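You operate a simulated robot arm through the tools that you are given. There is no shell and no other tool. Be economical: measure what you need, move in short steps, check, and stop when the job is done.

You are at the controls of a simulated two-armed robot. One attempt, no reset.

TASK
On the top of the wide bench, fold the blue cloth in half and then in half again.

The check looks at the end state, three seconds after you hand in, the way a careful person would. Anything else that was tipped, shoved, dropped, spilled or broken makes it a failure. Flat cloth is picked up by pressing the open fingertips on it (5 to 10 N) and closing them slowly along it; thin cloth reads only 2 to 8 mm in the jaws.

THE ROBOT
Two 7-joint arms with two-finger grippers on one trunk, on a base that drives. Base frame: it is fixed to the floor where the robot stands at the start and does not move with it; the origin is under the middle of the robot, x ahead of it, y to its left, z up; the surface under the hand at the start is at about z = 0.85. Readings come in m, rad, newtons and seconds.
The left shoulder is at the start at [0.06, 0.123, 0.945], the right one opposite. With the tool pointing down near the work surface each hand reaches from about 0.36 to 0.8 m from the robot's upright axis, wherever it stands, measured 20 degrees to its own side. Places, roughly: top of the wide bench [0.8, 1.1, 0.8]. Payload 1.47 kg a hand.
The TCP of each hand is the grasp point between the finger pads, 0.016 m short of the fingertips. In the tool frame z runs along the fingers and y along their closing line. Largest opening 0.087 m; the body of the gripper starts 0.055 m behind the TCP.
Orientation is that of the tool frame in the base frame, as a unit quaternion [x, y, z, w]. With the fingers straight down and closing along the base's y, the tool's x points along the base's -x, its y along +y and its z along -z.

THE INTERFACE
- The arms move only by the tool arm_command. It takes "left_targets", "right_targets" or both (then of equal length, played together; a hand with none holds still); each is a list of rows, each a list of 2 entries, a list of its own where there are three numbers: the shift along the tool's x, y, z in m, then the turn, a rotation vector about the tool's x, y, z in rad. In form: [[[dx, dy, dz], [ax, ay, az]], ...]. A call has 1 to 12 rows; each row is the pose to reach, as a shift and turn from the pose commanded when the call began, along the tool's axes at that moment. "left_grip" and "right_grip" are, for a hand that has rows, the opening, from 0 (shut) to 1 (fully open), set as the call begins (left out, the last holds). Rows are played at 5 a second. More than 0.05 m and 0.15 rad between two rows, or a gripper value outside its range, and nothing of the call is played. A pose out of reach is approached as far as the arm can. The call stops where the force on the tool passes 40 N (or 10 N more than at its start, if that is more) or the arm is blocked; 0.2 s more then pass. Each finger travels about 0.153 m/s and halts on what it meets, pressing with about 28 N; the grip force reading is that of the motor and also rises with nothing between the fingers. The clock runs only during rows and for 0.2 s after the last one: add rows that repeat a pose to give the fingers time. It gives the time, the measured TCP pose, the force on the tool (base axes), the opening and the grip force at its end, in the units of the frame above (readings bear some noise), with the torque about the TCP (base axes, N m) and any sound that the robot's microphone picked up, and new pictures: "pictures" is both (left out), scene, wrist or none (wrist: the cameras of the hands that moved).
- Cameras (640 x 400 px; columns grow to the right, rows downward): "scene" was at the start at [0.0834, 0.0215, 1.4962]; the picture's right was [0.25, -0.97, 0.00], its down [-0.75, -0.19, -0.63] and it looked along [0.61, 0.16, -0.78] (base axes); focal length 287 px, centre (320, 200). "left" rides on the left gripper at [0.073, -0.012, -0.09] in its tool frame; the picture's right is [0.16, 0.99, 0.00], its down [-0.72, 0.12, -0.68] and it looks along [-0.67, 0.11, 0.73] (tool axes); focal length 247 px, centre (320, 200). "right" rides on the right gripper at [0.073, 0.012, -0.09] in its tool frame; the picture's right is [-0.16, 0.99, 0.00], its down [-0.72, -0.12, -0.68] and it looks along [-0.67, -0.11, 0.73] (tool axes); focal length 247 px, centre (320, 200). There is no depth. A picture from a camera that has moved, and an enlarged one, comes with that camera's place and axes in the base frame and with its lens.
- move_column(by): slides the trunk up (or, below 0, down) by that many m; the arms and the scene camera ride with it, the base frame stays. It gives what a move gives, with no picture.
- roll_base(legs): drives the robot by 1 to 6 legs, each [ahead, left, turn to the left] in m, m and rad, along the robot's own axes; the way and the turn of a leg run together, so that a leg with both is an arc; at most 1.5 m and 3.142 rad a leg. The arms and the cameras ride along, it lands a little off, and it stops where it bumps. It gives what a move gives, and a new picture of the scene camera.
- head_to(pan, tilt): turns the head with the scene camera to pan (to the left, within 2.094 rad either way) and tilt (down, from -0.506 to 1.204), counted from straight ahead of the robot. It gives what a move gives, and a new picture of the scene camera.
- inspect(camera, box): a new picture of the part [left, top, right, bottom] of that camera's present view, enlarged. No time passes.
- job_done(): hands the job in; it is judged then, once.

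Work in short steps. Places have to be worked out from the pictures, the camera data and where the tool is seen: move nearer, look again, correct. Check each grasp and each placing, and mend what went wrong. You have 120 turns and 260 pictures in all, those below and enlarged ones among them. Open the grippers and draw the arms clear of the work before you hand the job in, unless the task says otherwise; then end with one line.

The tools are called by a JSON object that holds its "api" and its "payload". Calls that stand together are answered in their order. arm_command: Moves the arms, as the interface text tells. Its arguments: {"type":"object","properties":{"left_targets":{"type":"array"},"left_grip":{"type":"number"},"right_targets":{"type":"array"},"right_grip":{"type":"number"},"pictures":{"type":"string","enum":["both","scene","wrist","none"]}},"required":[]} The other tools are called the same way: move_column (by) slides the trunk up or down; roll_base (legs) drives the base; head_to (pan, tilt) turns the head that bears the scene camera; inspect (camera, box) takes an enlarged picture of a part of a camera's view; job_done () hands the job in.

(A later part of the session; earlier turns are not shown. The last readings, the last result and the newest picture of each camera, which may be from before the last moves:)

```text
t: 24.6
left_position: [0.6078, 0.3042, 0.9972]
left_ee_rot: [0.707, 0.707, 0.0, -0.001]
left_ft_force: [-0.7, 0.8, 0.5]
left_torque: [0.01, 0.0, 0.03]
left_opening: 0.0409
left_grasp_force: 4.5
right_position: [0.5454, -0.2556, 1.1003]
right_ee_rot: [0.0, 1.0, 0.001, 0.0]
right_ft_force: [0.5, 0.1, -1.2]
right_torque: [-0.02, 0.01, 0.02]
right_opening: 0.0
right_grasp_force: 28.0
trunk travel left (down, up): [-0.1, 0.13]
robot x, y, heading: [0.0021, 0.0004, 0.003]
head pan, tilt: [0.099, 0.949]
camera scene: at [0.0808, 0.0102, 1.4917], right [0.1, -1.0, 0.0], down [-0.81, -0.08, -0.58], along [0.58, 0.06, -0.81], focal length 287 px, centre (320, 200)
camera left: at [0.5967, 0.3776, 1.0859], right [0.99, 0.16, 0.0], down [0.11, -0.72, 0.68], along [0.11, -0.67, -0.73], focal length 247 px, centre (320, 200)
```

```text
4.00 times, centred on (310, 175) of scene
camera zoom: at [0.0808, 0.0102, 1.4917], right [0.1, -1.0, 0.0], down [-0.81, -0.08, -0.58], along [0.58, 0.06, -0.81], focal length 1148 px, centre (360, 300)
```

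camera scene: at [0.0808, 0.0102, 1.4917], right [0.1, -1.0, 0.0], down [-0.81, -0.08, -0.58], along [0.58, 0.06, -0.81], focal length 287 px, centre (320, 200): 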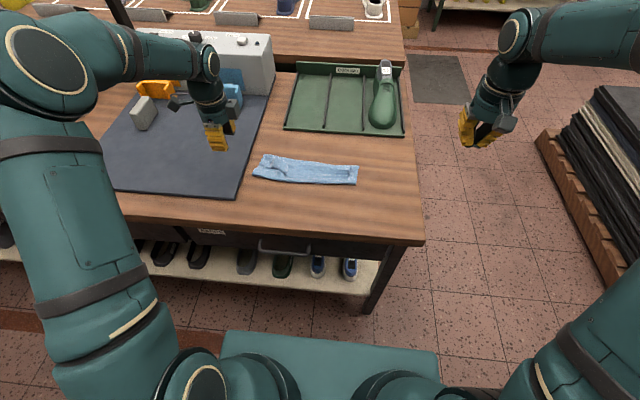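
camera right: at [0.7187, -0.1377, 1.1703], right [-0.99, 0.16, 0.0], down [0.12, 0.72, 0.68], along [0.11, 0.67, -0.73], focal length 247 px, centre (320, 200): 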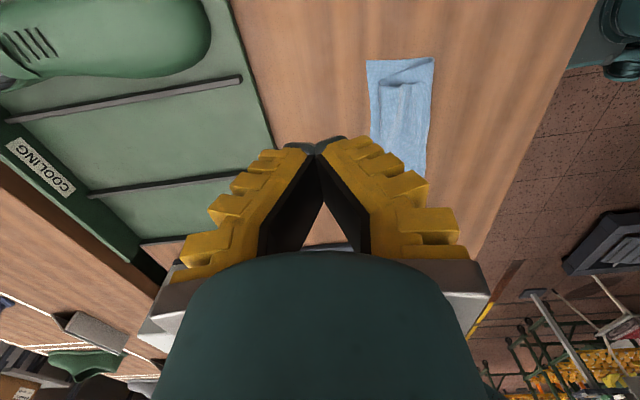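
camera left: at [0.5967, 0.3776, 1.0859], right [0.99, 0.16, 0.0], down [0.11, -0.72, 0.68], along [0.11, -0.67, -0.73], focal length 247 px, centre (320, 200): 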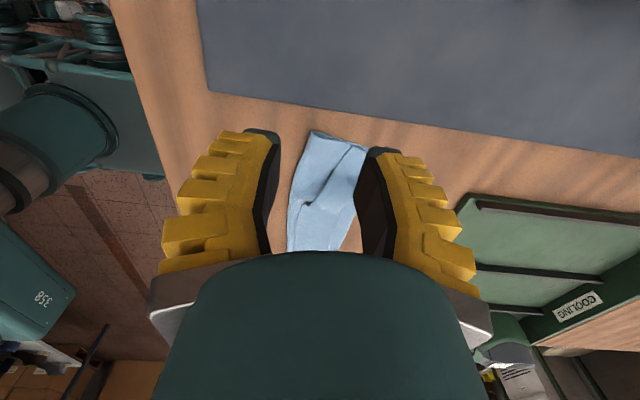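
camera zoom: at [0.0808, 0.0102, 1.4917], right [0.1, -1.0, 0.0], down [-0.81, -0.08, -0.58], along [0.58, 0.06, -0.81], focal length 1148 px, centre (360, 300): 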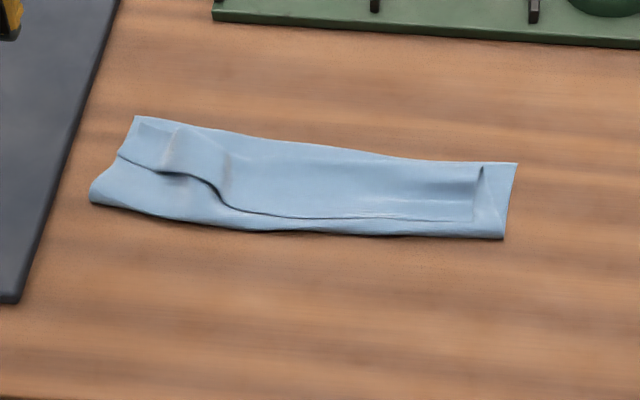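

Now it is readable: the cloth lies in three layers, because the carried flap tumbled back and its free edge faces the robot. I'll pinch the top flap with both hands, unfold it toward the robot and redo the fold. First both hands go above the flap, closing along y.

{"api": "arm_command", "payload": {"left_targets": [[[-0.005, 0.004, 0.0], [0, 0, -0.131]], [[-0.015, 0.009, 0.0], [0, 0, -0.262]], [[-0.03, 0.013, 0.0], [0, 0, -0.393]], [[-0.045, 0.017, 0.0], [0, 0, -0.524]], [[-0.06, 0.022, 0.01], [0, 0, -0.654]], [[-0.075, 0.026, 0.02], [0, 0, -0.785]], [[-0.09, 0.03, 0.03], [0, 0, -0.916]], [[-0.105, 0.035, 0.04], [0, 0, -1.047]], [[-0.12, 0.04, 0.055], [0, 0, -1.178]], [[-0.13, 0.045, 0.07], [0, 0, -1.309]], [[-0.139, 0.052, 0.085], [0, 0, -1.44]], [[-0.139, 0.052, 0.097], [0, 0, -1.5708]]], "right_targets": [[[-0.01, 0.025, 0.01], [0, 0, 0]], [[-0.02, 0.05, 0.02], [0, 0, 0]], [[-0.03, 0.075, 0.03], [0, 0, 0]], [[-0.04, 0.1, 0.045], [0, 0, 0]], [[-0.05, 0.125, 0.06], [0, 0, 0]], [[-0.06, 0.15, 0.075], [0, 0, 0]], [[-0.07, 0.175, 0.09], [0, 0, 0]], [[-0.08, 0.2, 0.11], [0, 0, 0]], [[-0.09, 0.225, 0.135], [0, 0, 0]], [[-0.1, 0.24, 0.16], [0, 0, 0]], [[-0.1045, 0.255, 0.18], [0, 0, 0]], [[-0.1045, 0.255, 0.2], [0, 0, 0]]], "left_grip": 0.4, "right_grip": 0.4}}

{"api": "inspect", "payload": {"camera": "right", "box": [160, 0, 480, 200]}}

```text
t: 27.2
left_position: [0.6594, 0.1643, 0.8972]
left_ee_rot: [0.0, 1.0, 0.0, 0.0]
left_ft_force: [0.8, -0.2, 0.7]
left_torque: [-0.01, -0.03, -0.04]
left_opening: 0.0406
left_grasp_force: 4.5
right_position: [0.6484, 0.002, 0.8997]
right_ee_rot: [0.0, 1.0, 0.0, 0.0]
right_ft_force: [0.6, -0.3, -0.2]
right_torque: [0.05, -0.04, 0.0]
right_opening: 0.0407
right_grasp_force: 4.4
trunk travel left (down, up): [-0.1, 0.13]
robot x, y, heading: [-0.0005, -0.0036, 0.0]
head pan, tilt: [0.099, 0.949]
camera scene: at [0.0823, 0.0097, 1.4916], right [0.1, -1.0, 0.0], down [-0.81, -0.08, -0.58], along [0.58, 0.06, -0.81], focal length 287 px, centre (320, 200)
camera right: at [0.5771, 0.0109, 0.988], right [0.16, 0.99, 0.0], down [0.72, -0.12, 0.68], along [0.67, -0.11, -0.73], focal length 247 px, centre (320, 200)
camera left: at [0.5869, 0.1524, 0.9873], right [-0.16, 0.99, 0.0], down [0.72, 0.12, 0.68], along [0.67, 0.11, -0.73], focal length 247 px, centre (320, 200)
```

scene: 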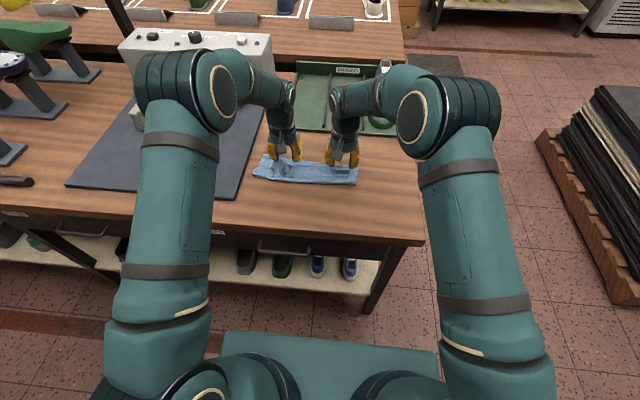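
right: 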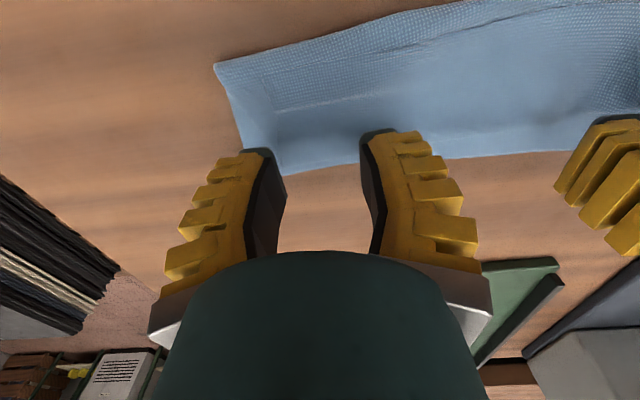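
left: 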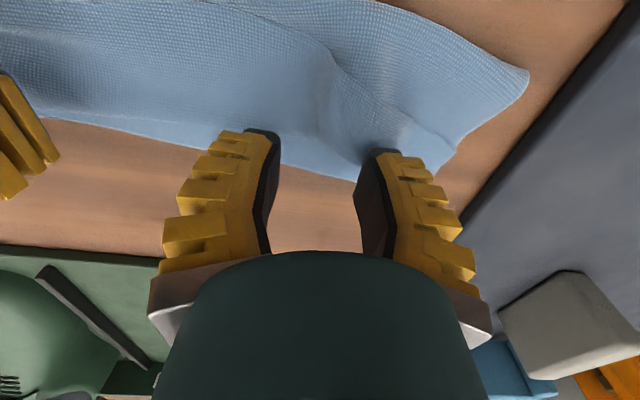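

```text
2.00 times, centred on (320, 100) of right
camera zoom: at [0.5771, 0.0109, 0.988], right [0.16, 0.99, 0.0], down [0.72, -0.12, 0.68], along [0.67, -0.11, -0.73], focal length 494 px, centre (320, 400)
```

zoom: 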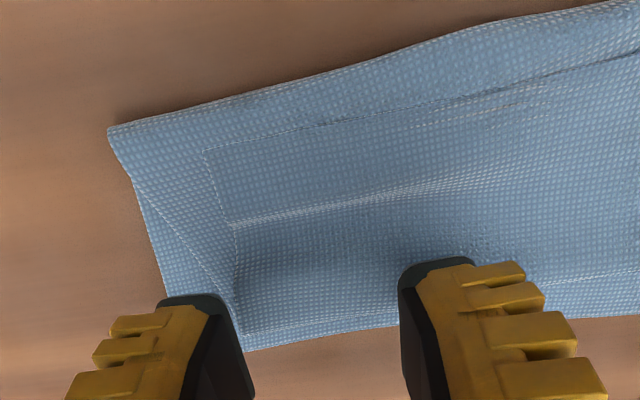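

Confirmed: there is a fold at the near side, and the flap's free edge runs from (0.61, −0.024) leftwards. I centre on the flap and go down until contact.

{"api": "arm_command", "payload": {"left_targets": [[[0.005, 0, 0.01], [0, 0, 0]], [[0.01, 0, 0.02], [0, 0, 0]], [[0.01, 0, 0.025], [0, 0, 0]], [[0.01, 0, 0.025], [0, 0, 0]]], "right_targets": [[[0.006, 0.005, 0.01], [0, 0, 0]], [[0.013, 0.01, 0.02], [0, 0, 0]], [[0.013, 0.01, 0.027], [0, 0, 0]], [[0.013, 0.01, 0.027], [0, 0, 0]]], "pictures": "none"}}

{"api": "arm_command", "payload": {"left_targets": [[[0, 0, 0.002], [0, 0, 0]], [[0, 0, 0.004], [0, 0, 0]], [[0, 0, 0.004], [0, 0, 0]]], "right_targets": [[[0, 0, 0.002], [0, 0, 0]], [[0, 0, 0.004], [0, 0, 0]], [[0, 0, 0.004], [0, 0, 0]]], "pictures": "wrist"}}

```text
t: 28.2
left_position: [0.6475, 0.1643, 0.8713]
left_ee_rot: [0.0, 1.0, 0.0, 0.0]
left_ft_force: [0.1, -0.7, 0.8]
left_torque: [-0.02, -0.01, 0.0]
left_opening: 0.0357
left_grasp_force: 6.9
right_position: [0.6366, 0.0106, 0.872]
right_ee_rot: [0.0, 1.0, -0.001, 0.0]
right_ft_force: [-0.8, -0.3, 0.4]
right_torque: [-0.03, 0.01, 0.01]
right_opening: 0.0354
right_grasp_force: 7.3
trunk travel left (down, up): [-0.1, 0.13]
robot x, y, heading: [-0.0006, 0.0024, -0.004]
head pan, tilt: [0.099, 0.949]
```

```text
t: 29.0
left_position: [0.6488, 0.1647, 0.8686]
left_ee_rot: [0.0, 1.0, 0.0, -0.001]
left_ft_force: [-0.6, 0.2, 0.3]
left_torque: [-0.01, 0.0, 0.0]
left_opening: 0.0356
left_grasp_force: 6.3
right_position: [0.6367, 0.0107, 0.8677]
right_ee_rot: [0.0, 1.0, 0.0, 0.0]
right_ft_force: [0.0, 0.0, 0.6]
right_torque: [0.04, -0.01, 0.01]
right_opening: 0.0356
right_grasp_force: 6.4
trunk travel left (down, up): [-0.1, 0.13]
robot x, y, heading: [0.0006, 0.001, 0.003]
head pan, tilt: [0.099, 0.949]
camera right: at [0.5649, 0.0207, 0.9576], right [0.16, 0.99, 0.0], down [0.72, -0.12, 0.68], along [0.67, -0.11, -0.73], focal length 247 px, centre (320, 200)
camera left: at [0.5768, 0.1533, 0.9578], right [-0.16, 0.99, 0.0], down [0.72, 0.12, 0.68], along [0.67, 0.11, -0.73], focal length 247 px, centre (320, 200)
```

right: 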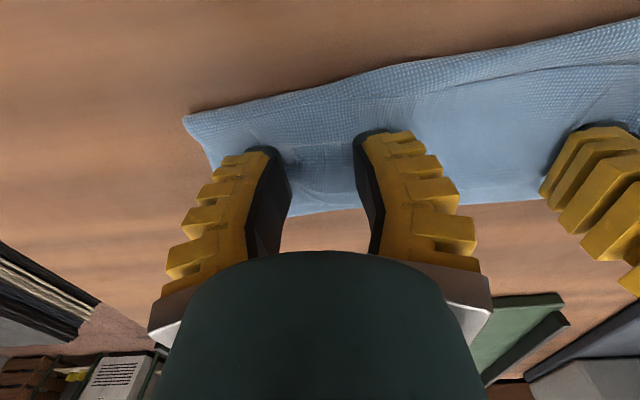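
left: 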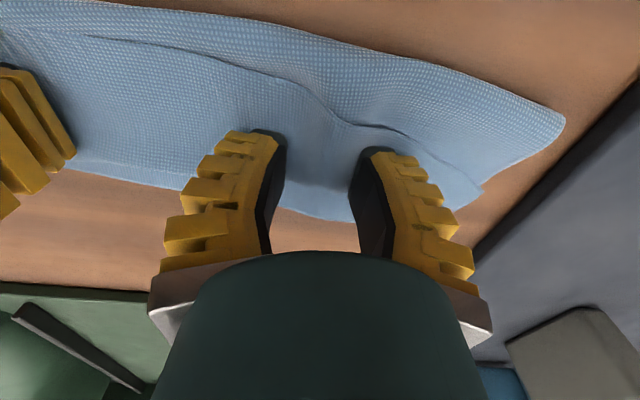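

Both fingertips are just above the flap with no force yet, so I go 2.5 mm further.

{"api": "arm_command", "payload": {"left_targets": [[[0, 0, 0.001], [0, 0, 0]], [[0, 0, 0.0025], [0, 0, 0]], [[0, 0, 0.0025], [0, 0, 0]]], "right_targets": [[[0, 0, 0.001], [0, 0, 0]], [[0, 0, 0.002], [0, 0, 0]], [[0, 0, 0.002], [0, 0, 0]]], "pictures": "none"}}

{"api": "arm_command", "payload": {"left_targets": [[[0, 0, 0], [0, 0, 0]], [[0, 0, 0], [0, 0, 0]]], "right_targets": [[[0, 0, 0], [0, 0, 0]], [[0, 0, 0], [0, 0, 0]]], "left_grip": 0.25, "right_grip": 0.25, "pictures": "wrist"}}

```text
t: 29.8
left_position: [0.6495, 0.1639, 0.8679]
left_ee_rot: [0.0, 1.0, 0.0, 0.002]
left_ft_force: [0.1, 0.5, 12.6]
left_torque: [0.05, 0.09, -0.04]
left_opening: 0.037
left_grasp_force: 8.2
right_position: [0.6359, 0.0109, 0.8675]
right_ee_rot: [-0.001, 1.0, 0.0, 0.001]
right_ft_force: [-0.7, 0.4, 6.8]
right_torque: [-0.03, -0.04, 0.0]
right_opening: 0.0361
right_grasp_force: 7.5
trunk travel left (down, up): [-0.1, 0.13]
robot x, y, heading: [0.0011, -0.0005, 0.0]
head pan, tilt: [0.099, 0.949]
```

```text
t: 30.4
left_position: [0.6466, 0.1654, 0.8668]
left_ee_rot: [0.0, 1.0, 0.0, 0.0]
left_ft_force: [0.1, -0.7, 8.4]
left_torque: [0.0, 0.07, -0.01]
left_opening: 0.026
left_grasp_force: 2.4
right_position: [0.6354, 0.0105, 0.8669]
right_ee_rot: [0.001, 1.0, 0.0, 0.001]
right_ft_force: [0.6, 0.1, 5.5]
right_torque: [0.01, -0.01, 0.02]
right_opening: 0.0254
right_grasp_force: 4.1
trunk travel left (down, up): [-0.1, 0.13]
robot x, y, heading: [0.0017, -0.0027, 0.002]
head pan, tilt: [0.099, 0.949]
camera right: at [0.5641, 0.0204, 0.9562], right [0.16, 0.99, 0.0], down [0.72, -0.12, 0.68], along [0.67, -0.11, -0.73], focal length 247 px, centre (320, 200)
camera left: at [0.5762, 0.1534, 0.9563], right [-0.16, 0.99, 0.0], down [0.72, 0.12, 0.68], along [0.67, 0.11, -0.73], focal length 247 px, centre (320, 200)
```

right: 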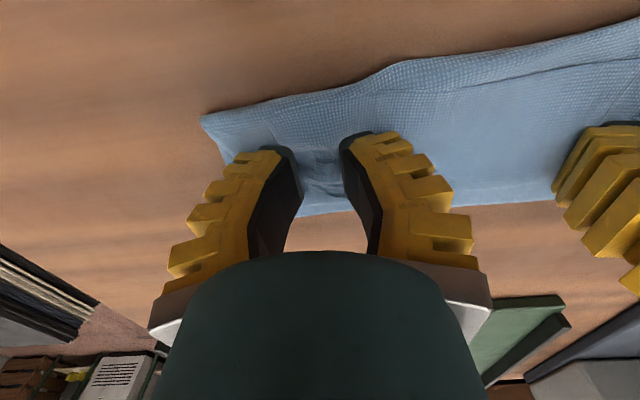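
left: 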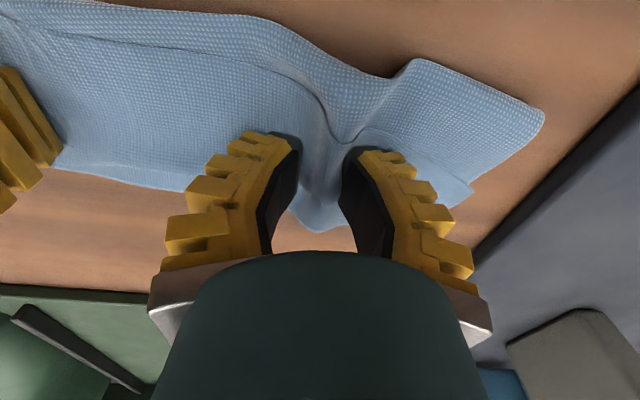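

Pressing here bunches all three layers, so I stop. A better way is to straddle the flap's free edge with the fingers closing along x, so the lower layers are held while the flap buckles up between them. I open, lift, turn the right hand, and park the left aside.

{"api": "arm_command", "payload": {"left_targets": [[[0, 0, 0], [0, 0, 0]], [[0, 0, -0.02], [0, 0, 0]], [[0, 0.03, -0.06], [0, 0, 0]], [[0.02, 0.07, -0.09], [0, 0, 0]], [[0.04, 0.1, -0.1], [0, 0, 0]], [[0.06, 0.12, -0.1], [0, 0, 0]]], "right_targets": [[[0, 0, 0], [0, 0, 0]], [[0, 0, -0.02], [0, 0, 0]], [[0, 0, -0.04], [0, 0, -0.14]], [[0, 0, -0.05], [0, 0, -0.28]], [[0, 0, -0.05], [0, 0, -0.42]], [[0, 0, -0.05], [0, 0, -0.56]]], "left_grip": 0.5, "right_grip": 0.45, "pictures": "none"}}

{"api": "arm_command", "payload": {"right_targets": [[[0, 0, 0], [0, 0, -0.145]], [[0, 0, 0], [0, 0, -0.29]], [[0, 0, 0], [0, 0, -0.435]], [[0, 0, 0], [0, 0, -0.58]], [[0, 0, 0], [0, 0, -0.725]], [[0, 0, 0], [0, 0, -0.87]], [[0, 0, 0], [0, 0, -1.01]], [[0, 0, 0], [0, 0, -1.01]]]}}

{"api": "inspect", "payload": {"camera": "scene", "box": [230, 125, 390, 225]}}

```text
refused: row 4 steps farther than a row can; nothing moved
```

```text
t: 32.2
left_position: [0.6481, 0.1642, 0.8668]
left_ee_rot: [0.0, 1.0, 0.001, 0.001]
left_ft_force: [-0.1, -0.3, 9.6]
left_torque: [0.02, 0.05, -0.04]
left_opening: 0.0264
left_grasp_force: 3.3
right_position: [0.6359, 0.0101, 0.8667]
right_ee_rot: [-0.484, 0.875, 0.001, 0.0]
right_ft_force: [0.4, -0.3, 5.5]
right_torque: [0.02, 0.02, 0.04]
right_opening: 0.0255
right_grasp_force: 2.8
trunk travel left (down, up): [-0.1, 0.13]
robot x, y, heading: [-0.0004, 0.0019, -0.002]
head pan, tilt: [0.099, 0.949]
camera scene: at [0.0804, 0.0096, 1.4917], right [0.1, -1.0, 0.0], down [-0.81, -0.08, -0.58], along [0.58, 0.06, -0.81], focal length 287 px, centre (320, 200)
camera right: at [0.5883, -0.0469, 0.9561], right [-0.75, 0.66, 0.0], down [0.48, 0.55, 0.68], along [0.45, 0.51, -0.73], focal length 247 px, centre (320, 200)
```

scene: 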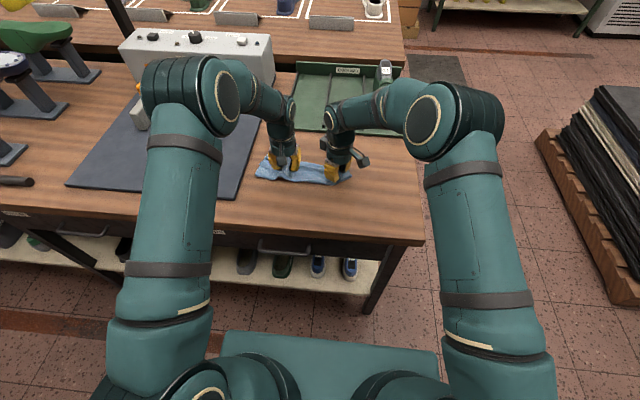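
right: 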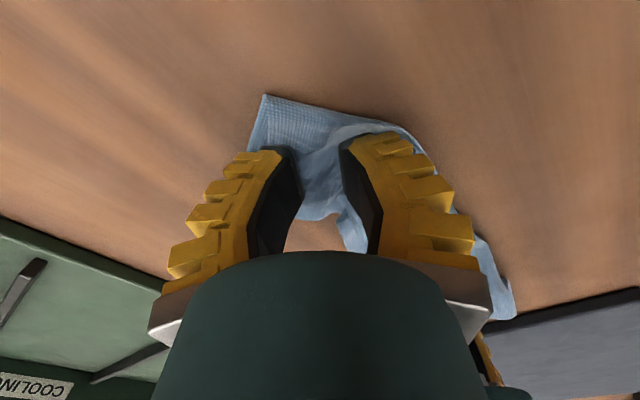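

```text
4.00 times, centred on (310, 175) of scene
camera zoom: at [0.0804, 0.0096, 1.4917], right [0.1, -1.0, 0.0], down [-0.81, -0.08, -0.58], along [0.58, 0.06, -0.81], focal length 1148 px, centre (360, 300)
```

zoom: 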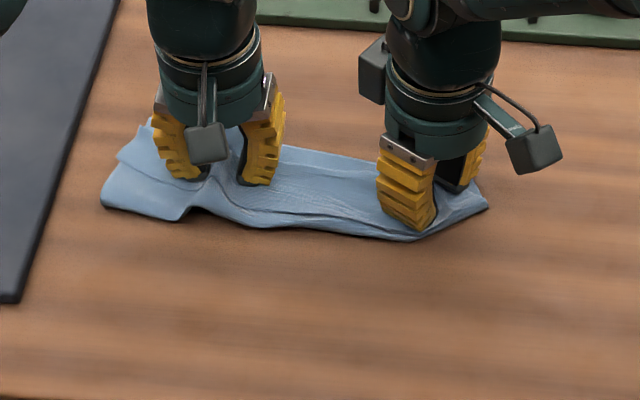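

The lift was refused for step size, so the turn was played while pressing and twisted the right end. I turn it back first.

{"api": "arm_command", "payload": {"right_targets": [[[0, 0, 0], [0, 0, 0.145]], [[0, 0, 0], [0, 0, 0.29]], [[0, 0, 0], [0, 0, 0.435]], [[0, 0, 0], [0, 0, 0.58]], [[0, 0, 0], [0, 0, 0.725]], [[0, 0, 0], [0, 0, 0.87]], [[0, 0, 0], [0, 0, 1.01]]], "pictures": "none"}}

{"api": "arm_command", "payload": {"left_targets": [[[0, 0, 0], [0, 0, 0]], [[0, 0, -0.02], [0, 0, 0]], [[0, 0.02, -0.05], [0, 0, 0]], [[0.02, 0.05, -0.07], [0, 0, 0]], [[0.04, 0.08, -0.09], [0, 0, 0]], [[0.06, 0.11, -0.1], [0, 0, 0]], [[0.08, 0.14, -0.11], [0, 0, 0]]], "right_targets": [[[0, 0, 0], [0, 0, 0]], [[0, 0, -0.02], [0, 0, 0]], [[0, 0, -0.05], [0, 0, 0]], [[0.02, -0.03, -0.07], [0, 0, 0]], [[0.04, -0.06, -0.09], [0, 0, 0]], [[0.06, -0.09, -0.1], [0, 0, 0]], [[0.08, -0.12, -0.11], [0, 0, 0]]], "left_grip": 0.4, "right_grip": 0.4, "pictures": "wrist"}}

{"api": "inspect", "payload": {"camera": "scene", "box": [230, 125, 390, 225]}}

```text
t: 33.8
left_position: [0.6471, 0.1641, 0.8668]
left_ee_rot: [-0.001, 1.0, 0.001, 0.0]
left_ft_force: [0.6, 0.0, 9.8]
left_torque: [0.0, 0.01, -0.01]
left_opening: 0.0262
left_grasp_force: 2.8
right_position: [0.6366, 0.01, 0.867]
right_ee_rot: [0.001, 1.0, -0.001, 0.001]
right_ft_force: [0.1, 0.0, 7.0]
right_torque: [0.01, -0.03, 0.0]
right_opening: 0.0254
right_grasp_force: 3.5
trunk travel left (down, up): [-0.1, 0.13]
robot x, y, heading: [0.0009, 0.0014, -0.002]
head pan, tilt: [0.099, 0.949]
```

```text
t: 35.4
left_position: [0.5675, 0.3043, 0.9793]
left_ee_rot: [0.0, 1.0, 0.0, 0.001]
left_ft_force: [-0.2, -0.7, 1.0]
left_torque: [0.01, -0.03, -0.02]
left_opening: 0.0406
left_grasp_force: 4.4
right_position: [0.5552, -0.109, 0.9771]
right_ee_rot: [-0.001, 1.0, 0.0, 0.001]
right_ft_force: [-0.8, -0.2, -0.7]
right_torque: [-0.02, -0.02, 0.01]
right_opening: 0.0407
right_grasp_force: 4.2
trunk travel left (down, up): [-0.1, 0.13]
robot x, y, heading: [-0.0029, 0.0033, 0.0]
head pan, tilt: [0.099, 0.949]
camera right: at [0.4834, -0.0983, 1.0657], right [0.16, 0.99, 0.0], down [0.72, -0.11, 0.68], along [0.67, -0.11, -0.73], focal length 247 px, centre (320, 200)
camera left: at [0.4957, 0.2928, 1.0679], right [-0.16, 0.99, 0.0], down [0.72, 0.12, 0.68], along [0.67, 0.11, -0.73], focal length 247 px, centre (320, 200)
```

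right: 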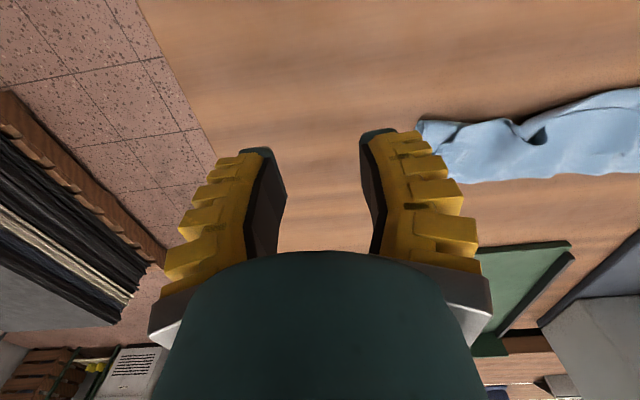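
left: 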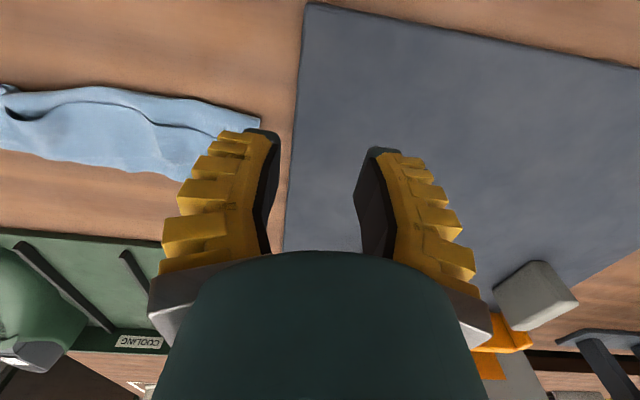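

```text
4.00 times, centred on (310, 175) of scene
camera zoom: at [0.0804, 0.0098, 1.4917], right [0.1, -1.0, 0.0], down [-0.81, -0.08, -0.58], along [0.58, 0.06, -0.81], focal length 1148 px, centre (360, 300)
```

zoom: 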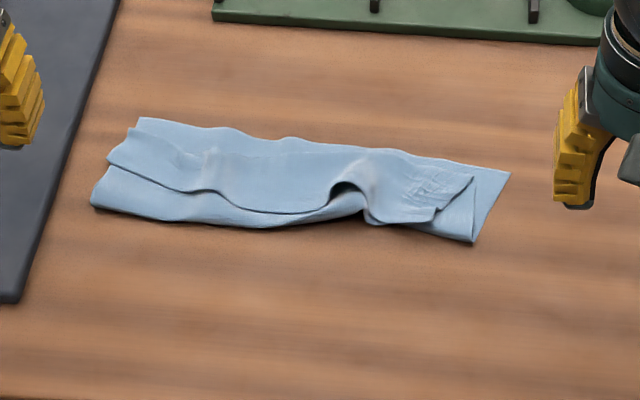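

The twist left a raised arch in the top flap at about (0.63, 0.067), which only involves the flap, so it's ideal to pinch. I move the right hand above it with fingers straddling along y.

{"api": "arm_command", "payload": {"right_targets": [[[-0.015, 0.035, 0.005], [0, 0, 0]], [[-0.03, 0.07, 0.015], [0, 0, 0]], [[-0.045, 0.105, 0.03], [0, 0, 0]], [[-0.06, 0.14, 0.05], [0, 0, 0]], [[-0.073, 0.176, 0.07], [0, 0, 0]], [[-0.073, 0.176, 0.077], [0, 0, 0]], [[-0.073, 0.176, 0.077], [0, 0, 0]]], "right_grip": 0.6, "pictures": "wrist"}}

{"api": "inspect", "payload": {"camera": "right", "box": [160, 0, 480, 200]}}

```text
t: 37.0
left_position: [0.5699, 0.3035, 0.9763]
left_ee_rot: [0.0, 1.0, 0.0, 0.0]
left_ft_force: [-0.4, 1.6, 0.1]
left_torque: [0.02, -0.01, -0.01]
left_opening: 0.0409
left_grasp_force: 4.3
right_position: [0.6299, 0.0648, 0.8983]
right_ee_rot: [0.0, 1.0, 0.001, 0.001]
right_ft_force: [0.0, -0.1, 0.3]
right_torque: [0.01, -0.01, 0.0]
right_opening: 0.0573
right_grasp_force: 3.9
trunk travel left (down, up): [-0.1, 0.13]
robot x, y, heading: [-0.0031, -0.0017, 0.001]
head pan, tilt: [0.099, 0.949]
camera right: at [0.5575, 0.0753, 0.9875], right [0.16, 0.99, 0.0], down [0.72, -0.12, 0.68], along [0.67, -0.11, -0.73], focal length 247 px, centre (320, 200)
```

right: 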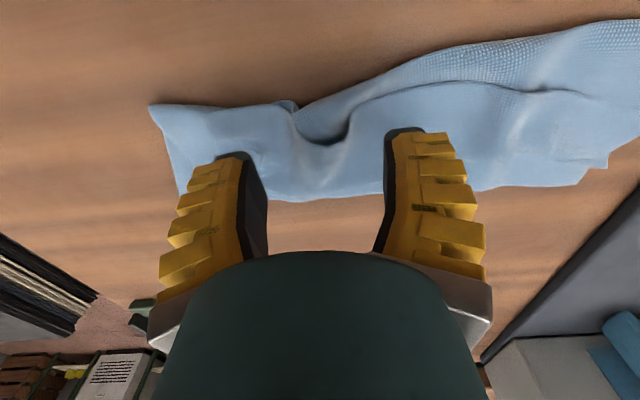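

```text
2.00 times, centred on (320, 100) of right
camera zoom: at [0.5575, 0.0753, 0.9875], right [0.16, 0.99, 0.0], down [0.72, -0.12, 0.68], along [0.67, -0.11, -0.73], focal length 494 px, centre (320, 400)
```

zoom: 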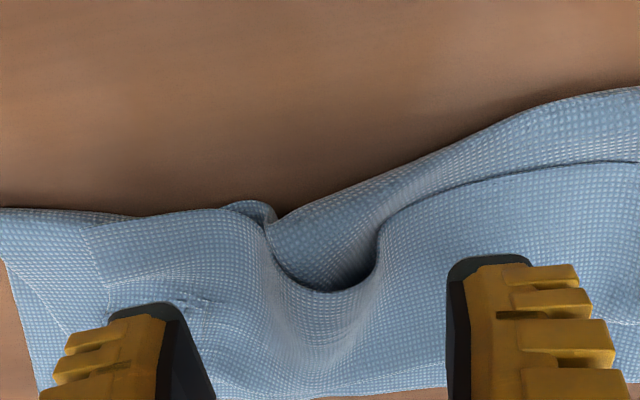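

The arch mouth is at (0.627, 0.065), right between the fingers. I lower to just above the lower layers and close on the arch.

{"api": "arm_command", "payload": {"right_targets": [[[0, 0, 0.012], [0, 0, 0]], [[-0.002, 0, 0.024], [0, 0, 0]], [[-0.002, 0, 0.0285], [0, 0, 0]], [[-0.002, 0, 0.0285], [0, 0, 0]]], "pictures": "none"}}

{"api": "arm_command", "payload": {"right_targets": [[[0, 0, 0], [0, 0, 0]], [[0, 0, 0], [0, 0, 0]]], "right_grip": 0.3, "pictures": "none"}}

{"api": "arm_command", "payload": {"right_targets": [[[0, 0, 0], [0, 0, 0]], [[0, 0, 0], [0, 0, 0]], [[0, 0, 0], [0, 0, 0]]], "right_grip": 0.0, "pictures": "none"}}

{"api": "arm_command", "payload": {"right_targets": [[[0, 0, -0.015], [0, 0, 0]], [[0.01, 0, -0.03], [0, 0, 0]], [[0.02, 0, -0.045], [0, 0, 0]], [[0.02, 0, -0.045], [0, 0, 0]]]}}

{"api": "inspect", "payload": {"camera": "scene", "box": [230, 125, 390, 225]}}

```text
t: 38.0
left_position: [0.5683, 0.303, 0.9772]
left_ee_rot: [0.0, 1.0, 0.0, 0.0]
left_ft_force: [-0.7, -0.1, -0.6]
left_torque: [-0.04, 0.06, 0.02]
left_opening: 0.0409
left_grasp_force: 4.7
right_position: [0.6312, 0.0655, 0.869]
right_ee_rot: [0.0, 1.0, 0.0, 0.0]
right_ft_force: [0.3, -0.1, 0.0]
right_torque: [0.01, 0.03, 0.0]
right_opening: 0.0577
right_grasp_force: 3.8
trunk travel left (down, up): [-0.1, 0.13]
robot x, y, heading: [-0.0011, 0.0001, -0.0]
head pan, tilt: [0.099, 0.949]
```

```text
t: 38.6
left_position: [0.5698, 0.3044, 0.9767]
left_ee_rot: [0.0, 1.0, 0.0, -0.001]
left_ft_force: [0.1, 0.3, -0.9]
left_torque: [0.02, 0.03, 0.0]
left_opening: 0.0407
left_grasp_force: 4.7
right_position: [0.6315, 0.0659, 0.8705]
right_ee_rot: [0.0, 1.0, -0.001, 0.0]
right_ft_force: [0.2, -0.3, 0.0]
right_torque: [0.0, 0.02, 0.0]
right_opening: 0.0323
right_grasp_force: 4.6
trunk travel left (down, up): [-0.1, 0.13]
robot x, y, heading: [-0.001, 0.0012, 0.001]
head pan, tilt: [0.099, 0.949]
```

```text
t: 39.4
left_position: [0.5685, 0.3021, 0.9772]
left_ee_rot: [-0.001, 1.0, 0.0, 0.0]
left_ft_force: [0.2, 0.2, 0.3]
left_torque: [-0.03, -0.01, 0.01]
left_opening: 0.0406
left_grasp_force: 4.7
right_position: [0.6307, 0.066, 0.8709]
right_ee_rot: [0.0, 1.0, -0.001, 0.0]
right_ft_force: [0.2, 0.2, 0.2]
right_torque: [0.02, 0.0, 0.02]
right_opening: 0.0001
right_grasp_force: 30.4
trunk travel left (down, up): [-0.1, 0.13]
robot x, y, heading: [0.0036, -0.0004, 0.001]
head pan, tilt: [0.099, 0.949]
```

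```text
t: 40.4
left_position: [0.5701, 0.3036, 0.9769]
left_ee_rot: [0.0, 1.0, 0.0, 0.0]
left_ft_force: [-0.1, -0.5, -0.3]
left_torque: [0.01, -0.01, 0.02]
left_opening: 0.0407
left_grasp_force: 4.2
right_position: [0.6109, 0.0663, 0.9154]
right_ee_rot: [0.0, 1.0, 0.0, 0.0]
right_ft_force: [-0.8, 0.9, -0.2]
right_torque: [0.0, 0.0, 0.0]
right_opening: 0.0
right_grasp_force: 22.6
trunk travel left (down, up): [-0.1, 0.13]
robot x, y, heading: [0.0003, 0.0001, -0.001]
head pan, tilt: [0.099, 0.949]
camera scene: at [0.0822, 0.0098, 1.4916], right [0.1, -1.0, 0.0], down [-0.81, -0.08, -0.58], along [0.58, 0.06, -0.81], focal length 287 px, centre (320, 200)
camera right: at [0.5394, 0.0766, 1.0044], right [0.16, 0.99, 0.0], down [0.72, -0.12, 0.68], along [0.67, -0.11, -0.73], focal length 247 px, centre (320, 200)
```

scene: 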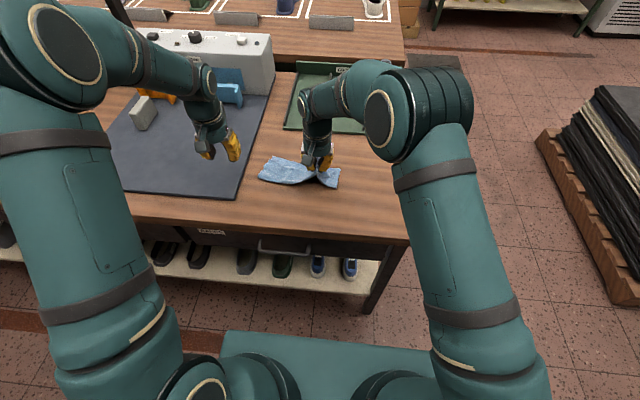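
right: 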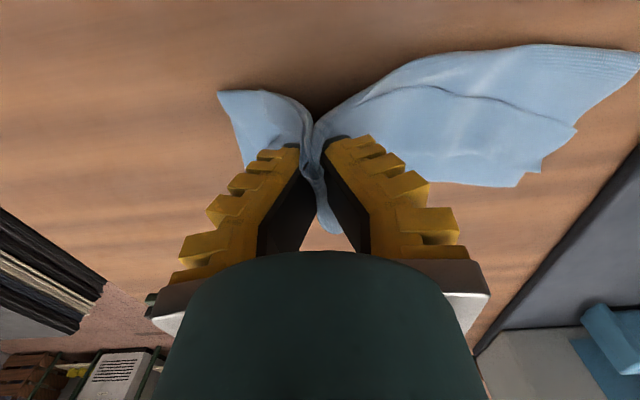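

```text
4.00 times, centred on (310, 175) of scene
camera zoom: at [0.0822, 0.0098, 1.4916], right [0.1, -1.0, 0.0], down [-0.81, -0.08, -0.58], along [0.58, 0.06, -0.81], focal length 1148 px, centre (360, 300)
```

zoom: 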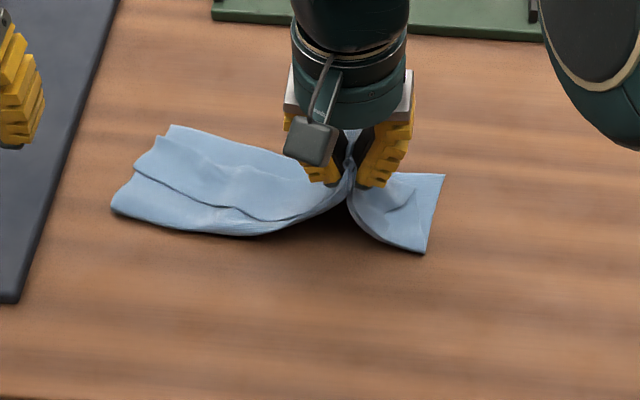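

Something is firmly held. I raise it to let the cloth hang and unfold from this pinch, then check.

{"api": "arm_command", "payload": {"right_targets": [[[0, 0, -0.03], [0, 0, 0]], [[0, 0, -0.06], [0, 0, 0]], [[0, 0, -0.09], [0, 0, 0]], [[0, 0, -0.12], [0, 0, 0]], [[0, 0, -0.15], [0, 0, 0]], [[0, 0, -0.18], [0, 0, 0]], [[0, 0, -0.21], [0, 0, 0]], [[0, 0, -0.21], [0, 0, 0]]]}}

```text
t: 42.2
left_position: [0.5701, 0.3046, 0.9782]
left_ee_rot: [0.0, 1.0, 0.001, 0.001]
left_ft_force: [-0.6, -0.4, -0.7]
left_torque: [-0.03, 0.03, -0.02]
left_opening: 0.0409
left_grasp_force: 4.5
right_position: [0.613, 0.0671, 1.1268]
right_ee_rot: [0.0, 1.0, 0.0, 0.0]
right_ft_force: [-0.6, 0.2, -1.6]
right_torque: [0.01, 0.04, 0.01]
right_opening: 0.0003
right_grasp_force: 30.0
trunk travel left (down, up): [-0.1, 0.13]
robot x, y, heading: [-0.0034, 0.0015, -0.006]
head pan, tilt: [0.099, 0.949]
camera scene: at [0.0821, 0.0097, 1.4916], right [0.1, -1.0, 0.0], down [-0.81, -0.08, -0.58], along [0.58, 0.06, -0.81], focal length 287 px, centre (320, 200)
camera right: at [0.5401, 0.0767, 1.2157], right [0.16, 0.99, 0.0], down [0.72, -0.12, 0.68], along [0.67, -0.11, -0.73], focal length 247 px, centre (320, 200)
```

scene: 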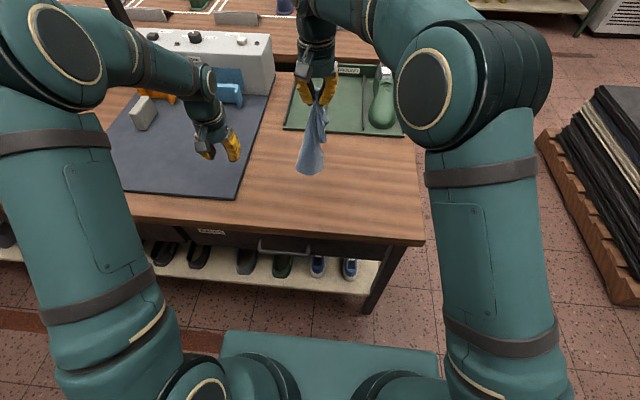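
right: 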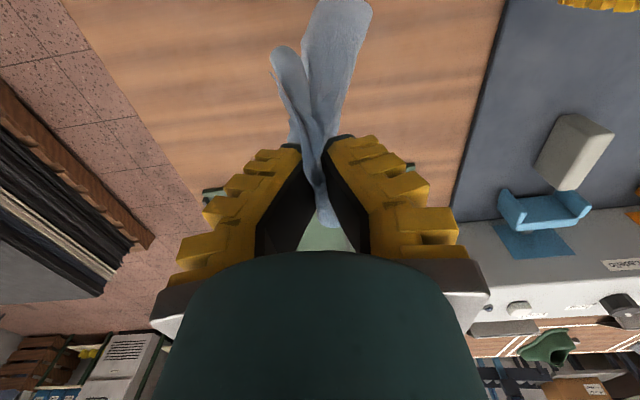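

The whole cloth now hangs from the right hand. I look closer at what is held.

{"api": "inspect", "payload": {"camera": "scene", "box": [250, 65, 410, 190]}}

{"api": "inspect", "payload": {"camera": "right", "box": [200, 0, 440, 240]}}

{"api": "inspect", "payload": {"camera": "left", "box": [0, 0, 640, 400]}}

```text
3.20 times, centred on (330, 128) of scene
camera zoom: at [0.0821, 0.0097, 1.4916], right [0.1, -1.0, 0.0], down [-0.81, -0.08, -0.58], along [0.58, 0.06, -0.81], focal length 918 px, centre (288, 432)
```

zoom: 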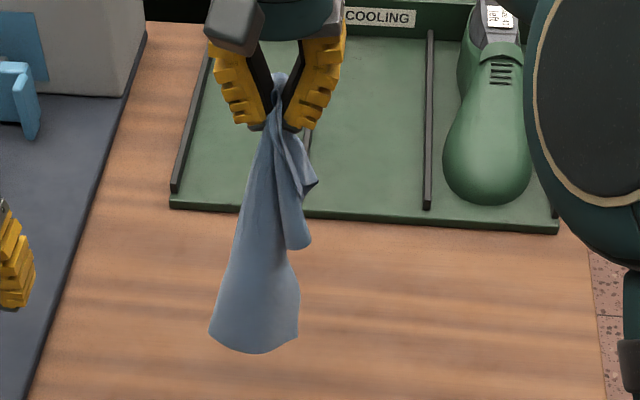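

```text
1.67 times, centred on (320, 120) of right
camera zoom: at [0.5401, 0.0767, 1.2157], right [0.16, 0.99, 0.0], down [0.72, -0.12, 0.68], along [0.67, -0.11, -0.73], focal length 412 px, centre (320, 333)
```

zoom: 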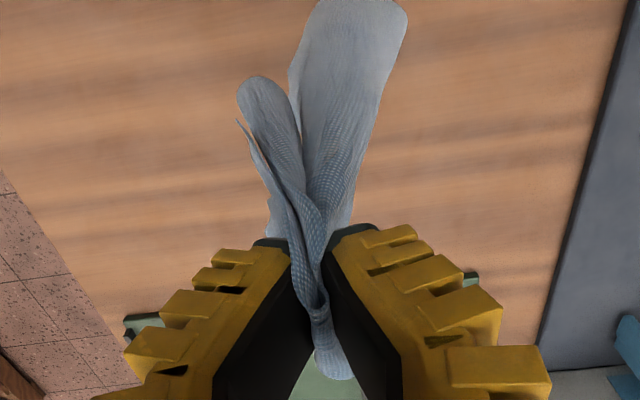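

```text
1.00 times, centred on (320, 200) of left (not enlarged: the box is as wide or as high as the picture)
camera zoom: at [0.4973, 0.2925, 1.0671], right [-0.16, 0.99, 0.0], down [0.72, 0.12, 0.68], along [0.67, 0.11, -0.73], focal length 247 px, centre (320, 200)
```

zoom: 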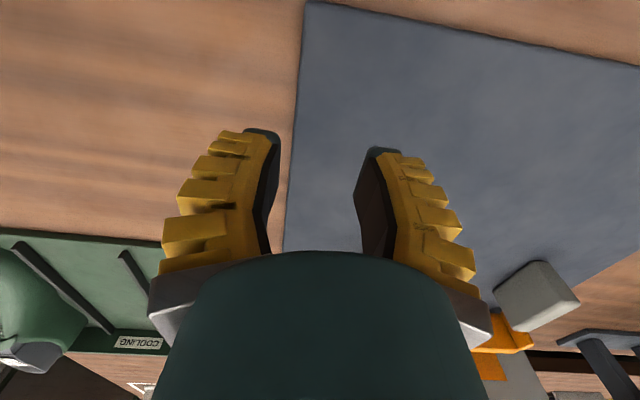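

The pinch holds all layers mid-strip, with the longer left end hanging lowest. I lower it so that end spreads on the bench, drawing the hand right, so the left hand can pick a single corner.

{"api": "arm_command", "payload": {"right_targets": [[[0, -0.005, 0.03], [0, 0, 0]], [[0, -0.01, 0.06], [0, 0, 0]], [[0, -0.02, 0.085], [0, 0, 0]], [[0, -0.035, 0.105], [0, 0, 0]], [[0, -0.055, 0.125], [0, 0, 0]], [[0, -0.08, 0.145], [0, 0, 0]], [[0, -0.1, 0.16], [0, 0, 0]], [[0, -0.1, 0.16], [0, 0, 0]]], "pictures": "scene"}}

{"api": "inspect", "payload": {"camera": "scene", "box": [230, 125, 390, 225]}}

{"api": "inspect", "payload": {"camera": "right", "box": [240, 0, 640, 250]}}

```text
t: 44.0
left_position: [0.5688, 0.3033, 0.9784]
left_ee_rot: [0.0, 1.0, -0.001, -0.001]
left_ft_force: [0.0, -0.1, -0.1]
left_torque: [-0.01, 0.0, 0.04]
left_opening: 0.041
left_grasp_force: 4.0
right_position: [0.6117, -0.0328, 0.9652]
right_ee_rot: [-0.001, 1.0, 0.0, -0.001]
right_ft_force: [-0.8, -0.1, -1.2]
right_torque: [0.0, 0.0, 0.0]
right_opening: 0.0002
right_grasp_force: 23.8
trunk travel left (down, up): [-0.1, 0.13]
robot x, y, heading: [-0.0003, -0.0012, -0.001]
head pan, tilt: [0.099, 0.949]
camera scene: at [0.0817, 0.01, 1.4916], right [0.1, -1.0, 0.0], down [-0.81, -0.08, -0.58], along [0.58, 0.06, -0.81], focal length 287 px, centre (320, 200)
```

scene: 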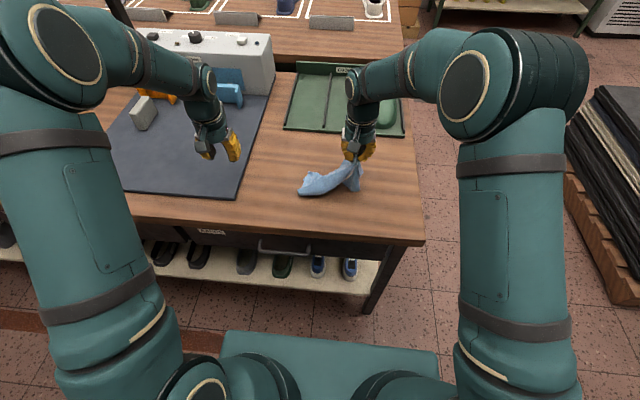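

```text
4.00 times, centred on (310, 175) of scene
camera zoom: at [0.0817, 0.01, 1.4916], right [0.1, -1.0, 0.0], down [-0.81, -0.08, -0.58], along [0.58, 0.06, -0.81], focal length 1148 px, centre (360, 300)
```

zoom: 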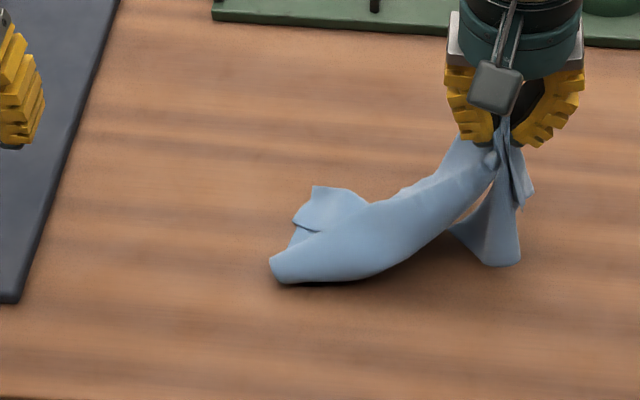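

```text
1.60 times, centred on (440, 125) of right
camera zoom: at [0.5395, -0.0227, 1.0548], right [0.16, 0.99, 0.0], down [0.72, -0.12, 0.68], along [0.67, -0.11, -0.73], focal length 395 px, centre (128, 320)
```

zoom: 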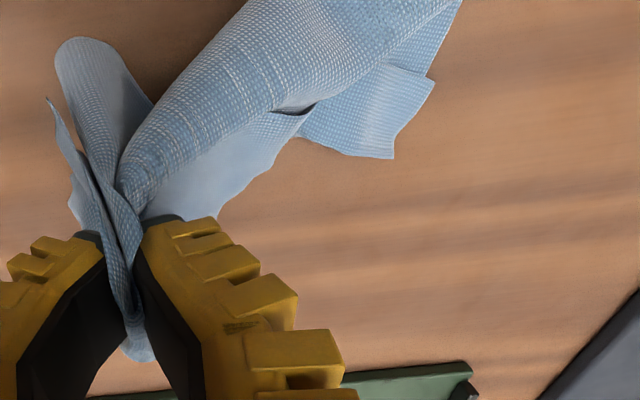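

A corner flap sticks out on the far side, around (0.63, 0.09). I lower the right hand and draw it further right to make room, without tugging, and bring the left hand above that flap.

{"api": "arm_command", "payload": {"right_targets": [[[0, -0.012, 0.012], [0, 0, 0]], [[0, -0.024, 0.024], [0, 0, 0]], [[0, -0.036, 0.036], [0, 0, 0]], [[0, -0.045, 0.045], [0, 0, 0]], [[0, -0.045, 0.045], [0, 0, 0]]], "left_targets": [[[-0.015, -0.03, 0.0], [0, 0, 0]], [[-0.03, -0.06, 0.0], [0, 0, 0]], [[-0.045, -0.09, 0.0], [0, 0, 0]], [[-0.056, -0.12, 0.01], [0, 0, 0]], [[-0.056, -0.15, 0.02], [0, 0, 0]]], "left_grip": 0.35, "pictures": "wrist"}}

{"api": "inspect", "payload": {"camera": "scene", "box": [230, 125, 390, 225]}}

{"api": "inspect", "payload": {"camera": "left", "box": [0, 0, 400, 250]}}

```text
t: 45.2
left_position: [0.626, 0.1534, 0.9556]
left_ee_rot: [0.0, 1.0, 0.0, 0.0]
left_ft_force: [0.0, -1.4, -0.4]
left_torque: [0.03, 0.0, 0.01]
left_opening: 0.0364
left_grasp_force: 4.5
right_position: [0.6122, -0.0797, 0.9196]
right_ee_rot: [0.0, 1.0, 0.001, 0.0]
right_ft_force: [-0.4, -1.6, 0.2]
right_torque: [0.07, 0.02, 0.0]
right_opening: 0.0032
right_grasp_force: 28.8
trunk travel left (down, up): [-0.1, 0.13]
robot x, y, heading: [-0.0024, 0.0027, -0.006]
head pan, tilt: [0.099, 0.949]
camera right: at [0.5402, -0.0694, 1.0091], right [0.16, 0.99, 0.0], down [0.72, -0.12, 0.68], along [0.67, -0.11, -0.73], focal length 247 px, centre (320, 200)
camera left: at [0.5531, 0.1417, 1.0457], right [-0.16, 0.99, 0.0], down [0.72, 0.12, 0.68], along [0.67, 0.11, -0.73], focal length 247 px, centre (320, 200)
```

right: 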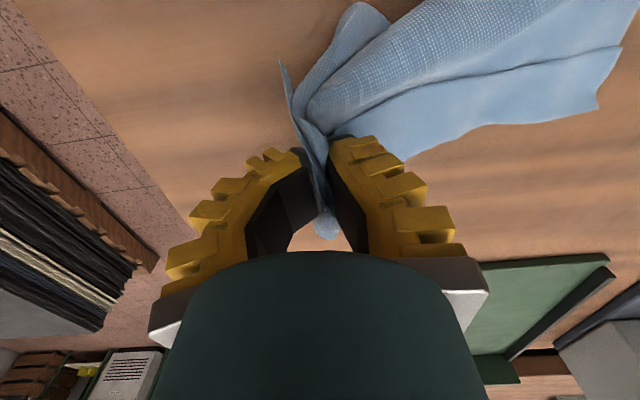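
left: 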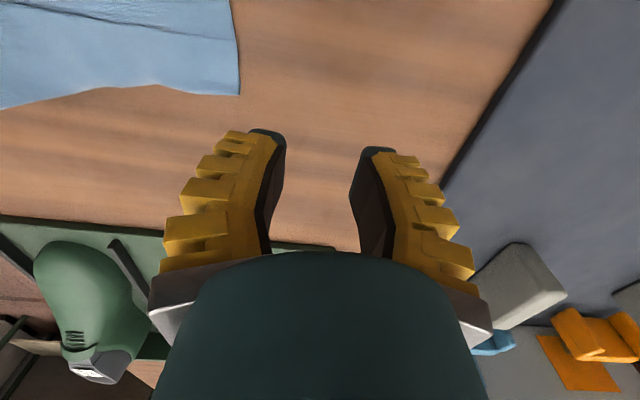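

```text
4.00 times, centred on (310, 175) of scene
camera zoom: at [0.0818, 0.0091, 1.4916], right [0.1, -1.0, 0.0], down [-0.81, -0.08, -0.58], along [0.58, 0.06, -0.81], focal length 1148 px, centre (360, 300)
```

zoom: 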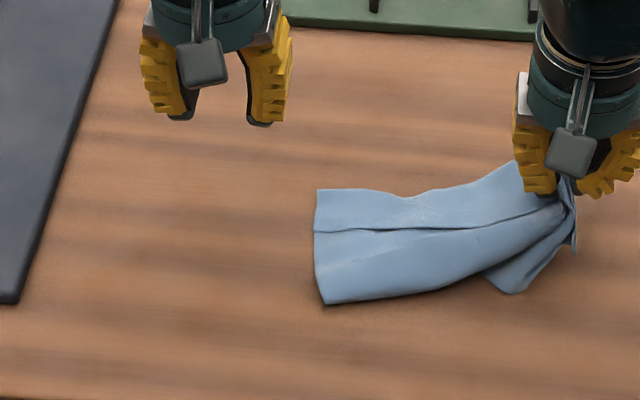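

```text
1.60 times, centred on (200, 125) of left
camera zoom: at [0.5531, 0.1417, 1.0457], right [-0.16, 0.99, 0.0], down [0.72, 0.12, 0.68], along [0.67, 0.11, -0.73], focal length 395 px, centre (512, 320)
```

zoom: 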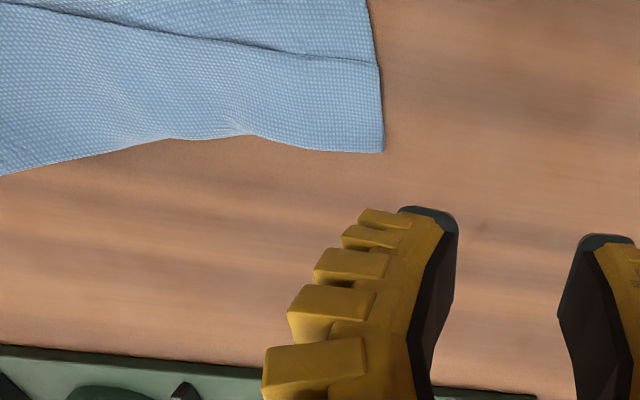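

The left end now lies spread: the far panel's corner is at (0.636, 0.097) with about 4 cm of panel showing. I bring the left hand down onto this corner, closing along y.

{"api": "arm_command", "payload": {"left_targets": [[[0.003, -0.03, 0.01], [0, 0, 0]], [[0.006, -0.06, 0.03], [0, 0, 0]], [[0.006, -0.0714, 0.055], [0, 0, 0]], [[0.006, -0.0714, 0.075], [0, 0, 0]], [[0.006, -0.0714, 0.0855], [0, 0, 0]], [[0.006, -0.0714, 0.0855], [0, 0, 0]]], "left_grip": 0.33, "pictures": "wrist"}}

{"api": "inspect", "payload": {"camera": "left", "box": [160, 0, 480, 200]}}

```text
t: 46.6
left_position: [0.6194, 0.0835, 0.8713]
left_ee_rot: [0.001, 1.0, 0.0, -0.001]
left_ft_force: [0.1, 0.1, 0.1]
left_torque: [-0.03, 0.01, -0.01]
left_opening: 0.0347
left_grasp_force: 4.2
right_position: [0.6108, -0.0787, 0.9207]
right_ee_rot: [-0.001, 1.0, 0.0, 0.0]
right_ft_force: [-0.2, 0.3, -0.1]
right_torque: [0.1, -0.01, -0.05]
right_opening: 0.0014
right_grasp_force: 29.8
trunk travel left (down, up): [-0.1, 0.13]
robot x, y, heading: [-0.0027, 0.0005, -0.0]
head pan, tilt: [0.099, 0.949]
camera left: at [0.5473, 0.072, 0.9608], right [-0.16, 0.99, 0.0], down [0.72, 0.12, 0.68], along [0.67, 0.11, -0.73], focal length 247 px, centre (320, 200)
```

left: 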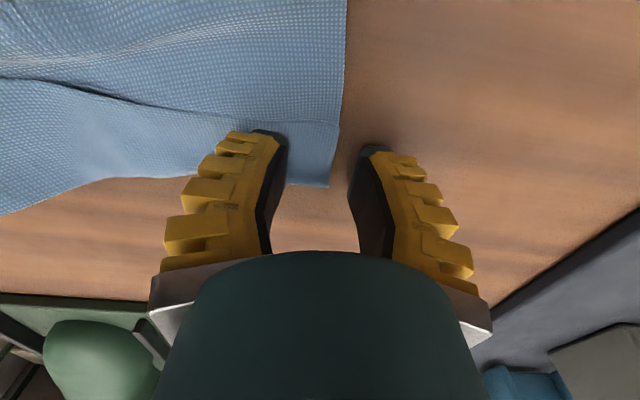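

```text
2.00 times, centred on (320, 100) of left
camera zoom: at [0.5473, 0.072, 0.9608], right [-0.16, 0.99, 0.0], down [0.72, 0.12, 0.68], along [0.67, 0.11, -0.73], focal length 494 px, centre (320, 400)
```

zoom: 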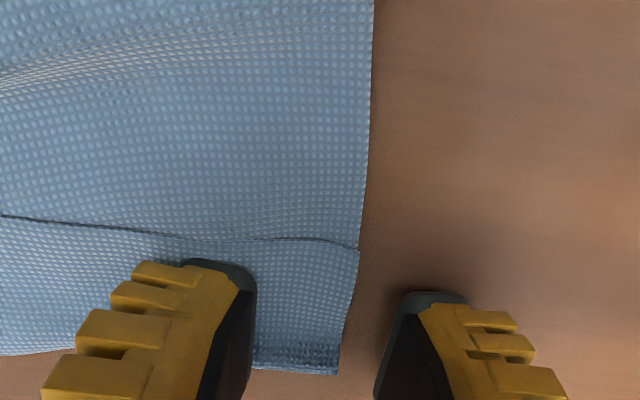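

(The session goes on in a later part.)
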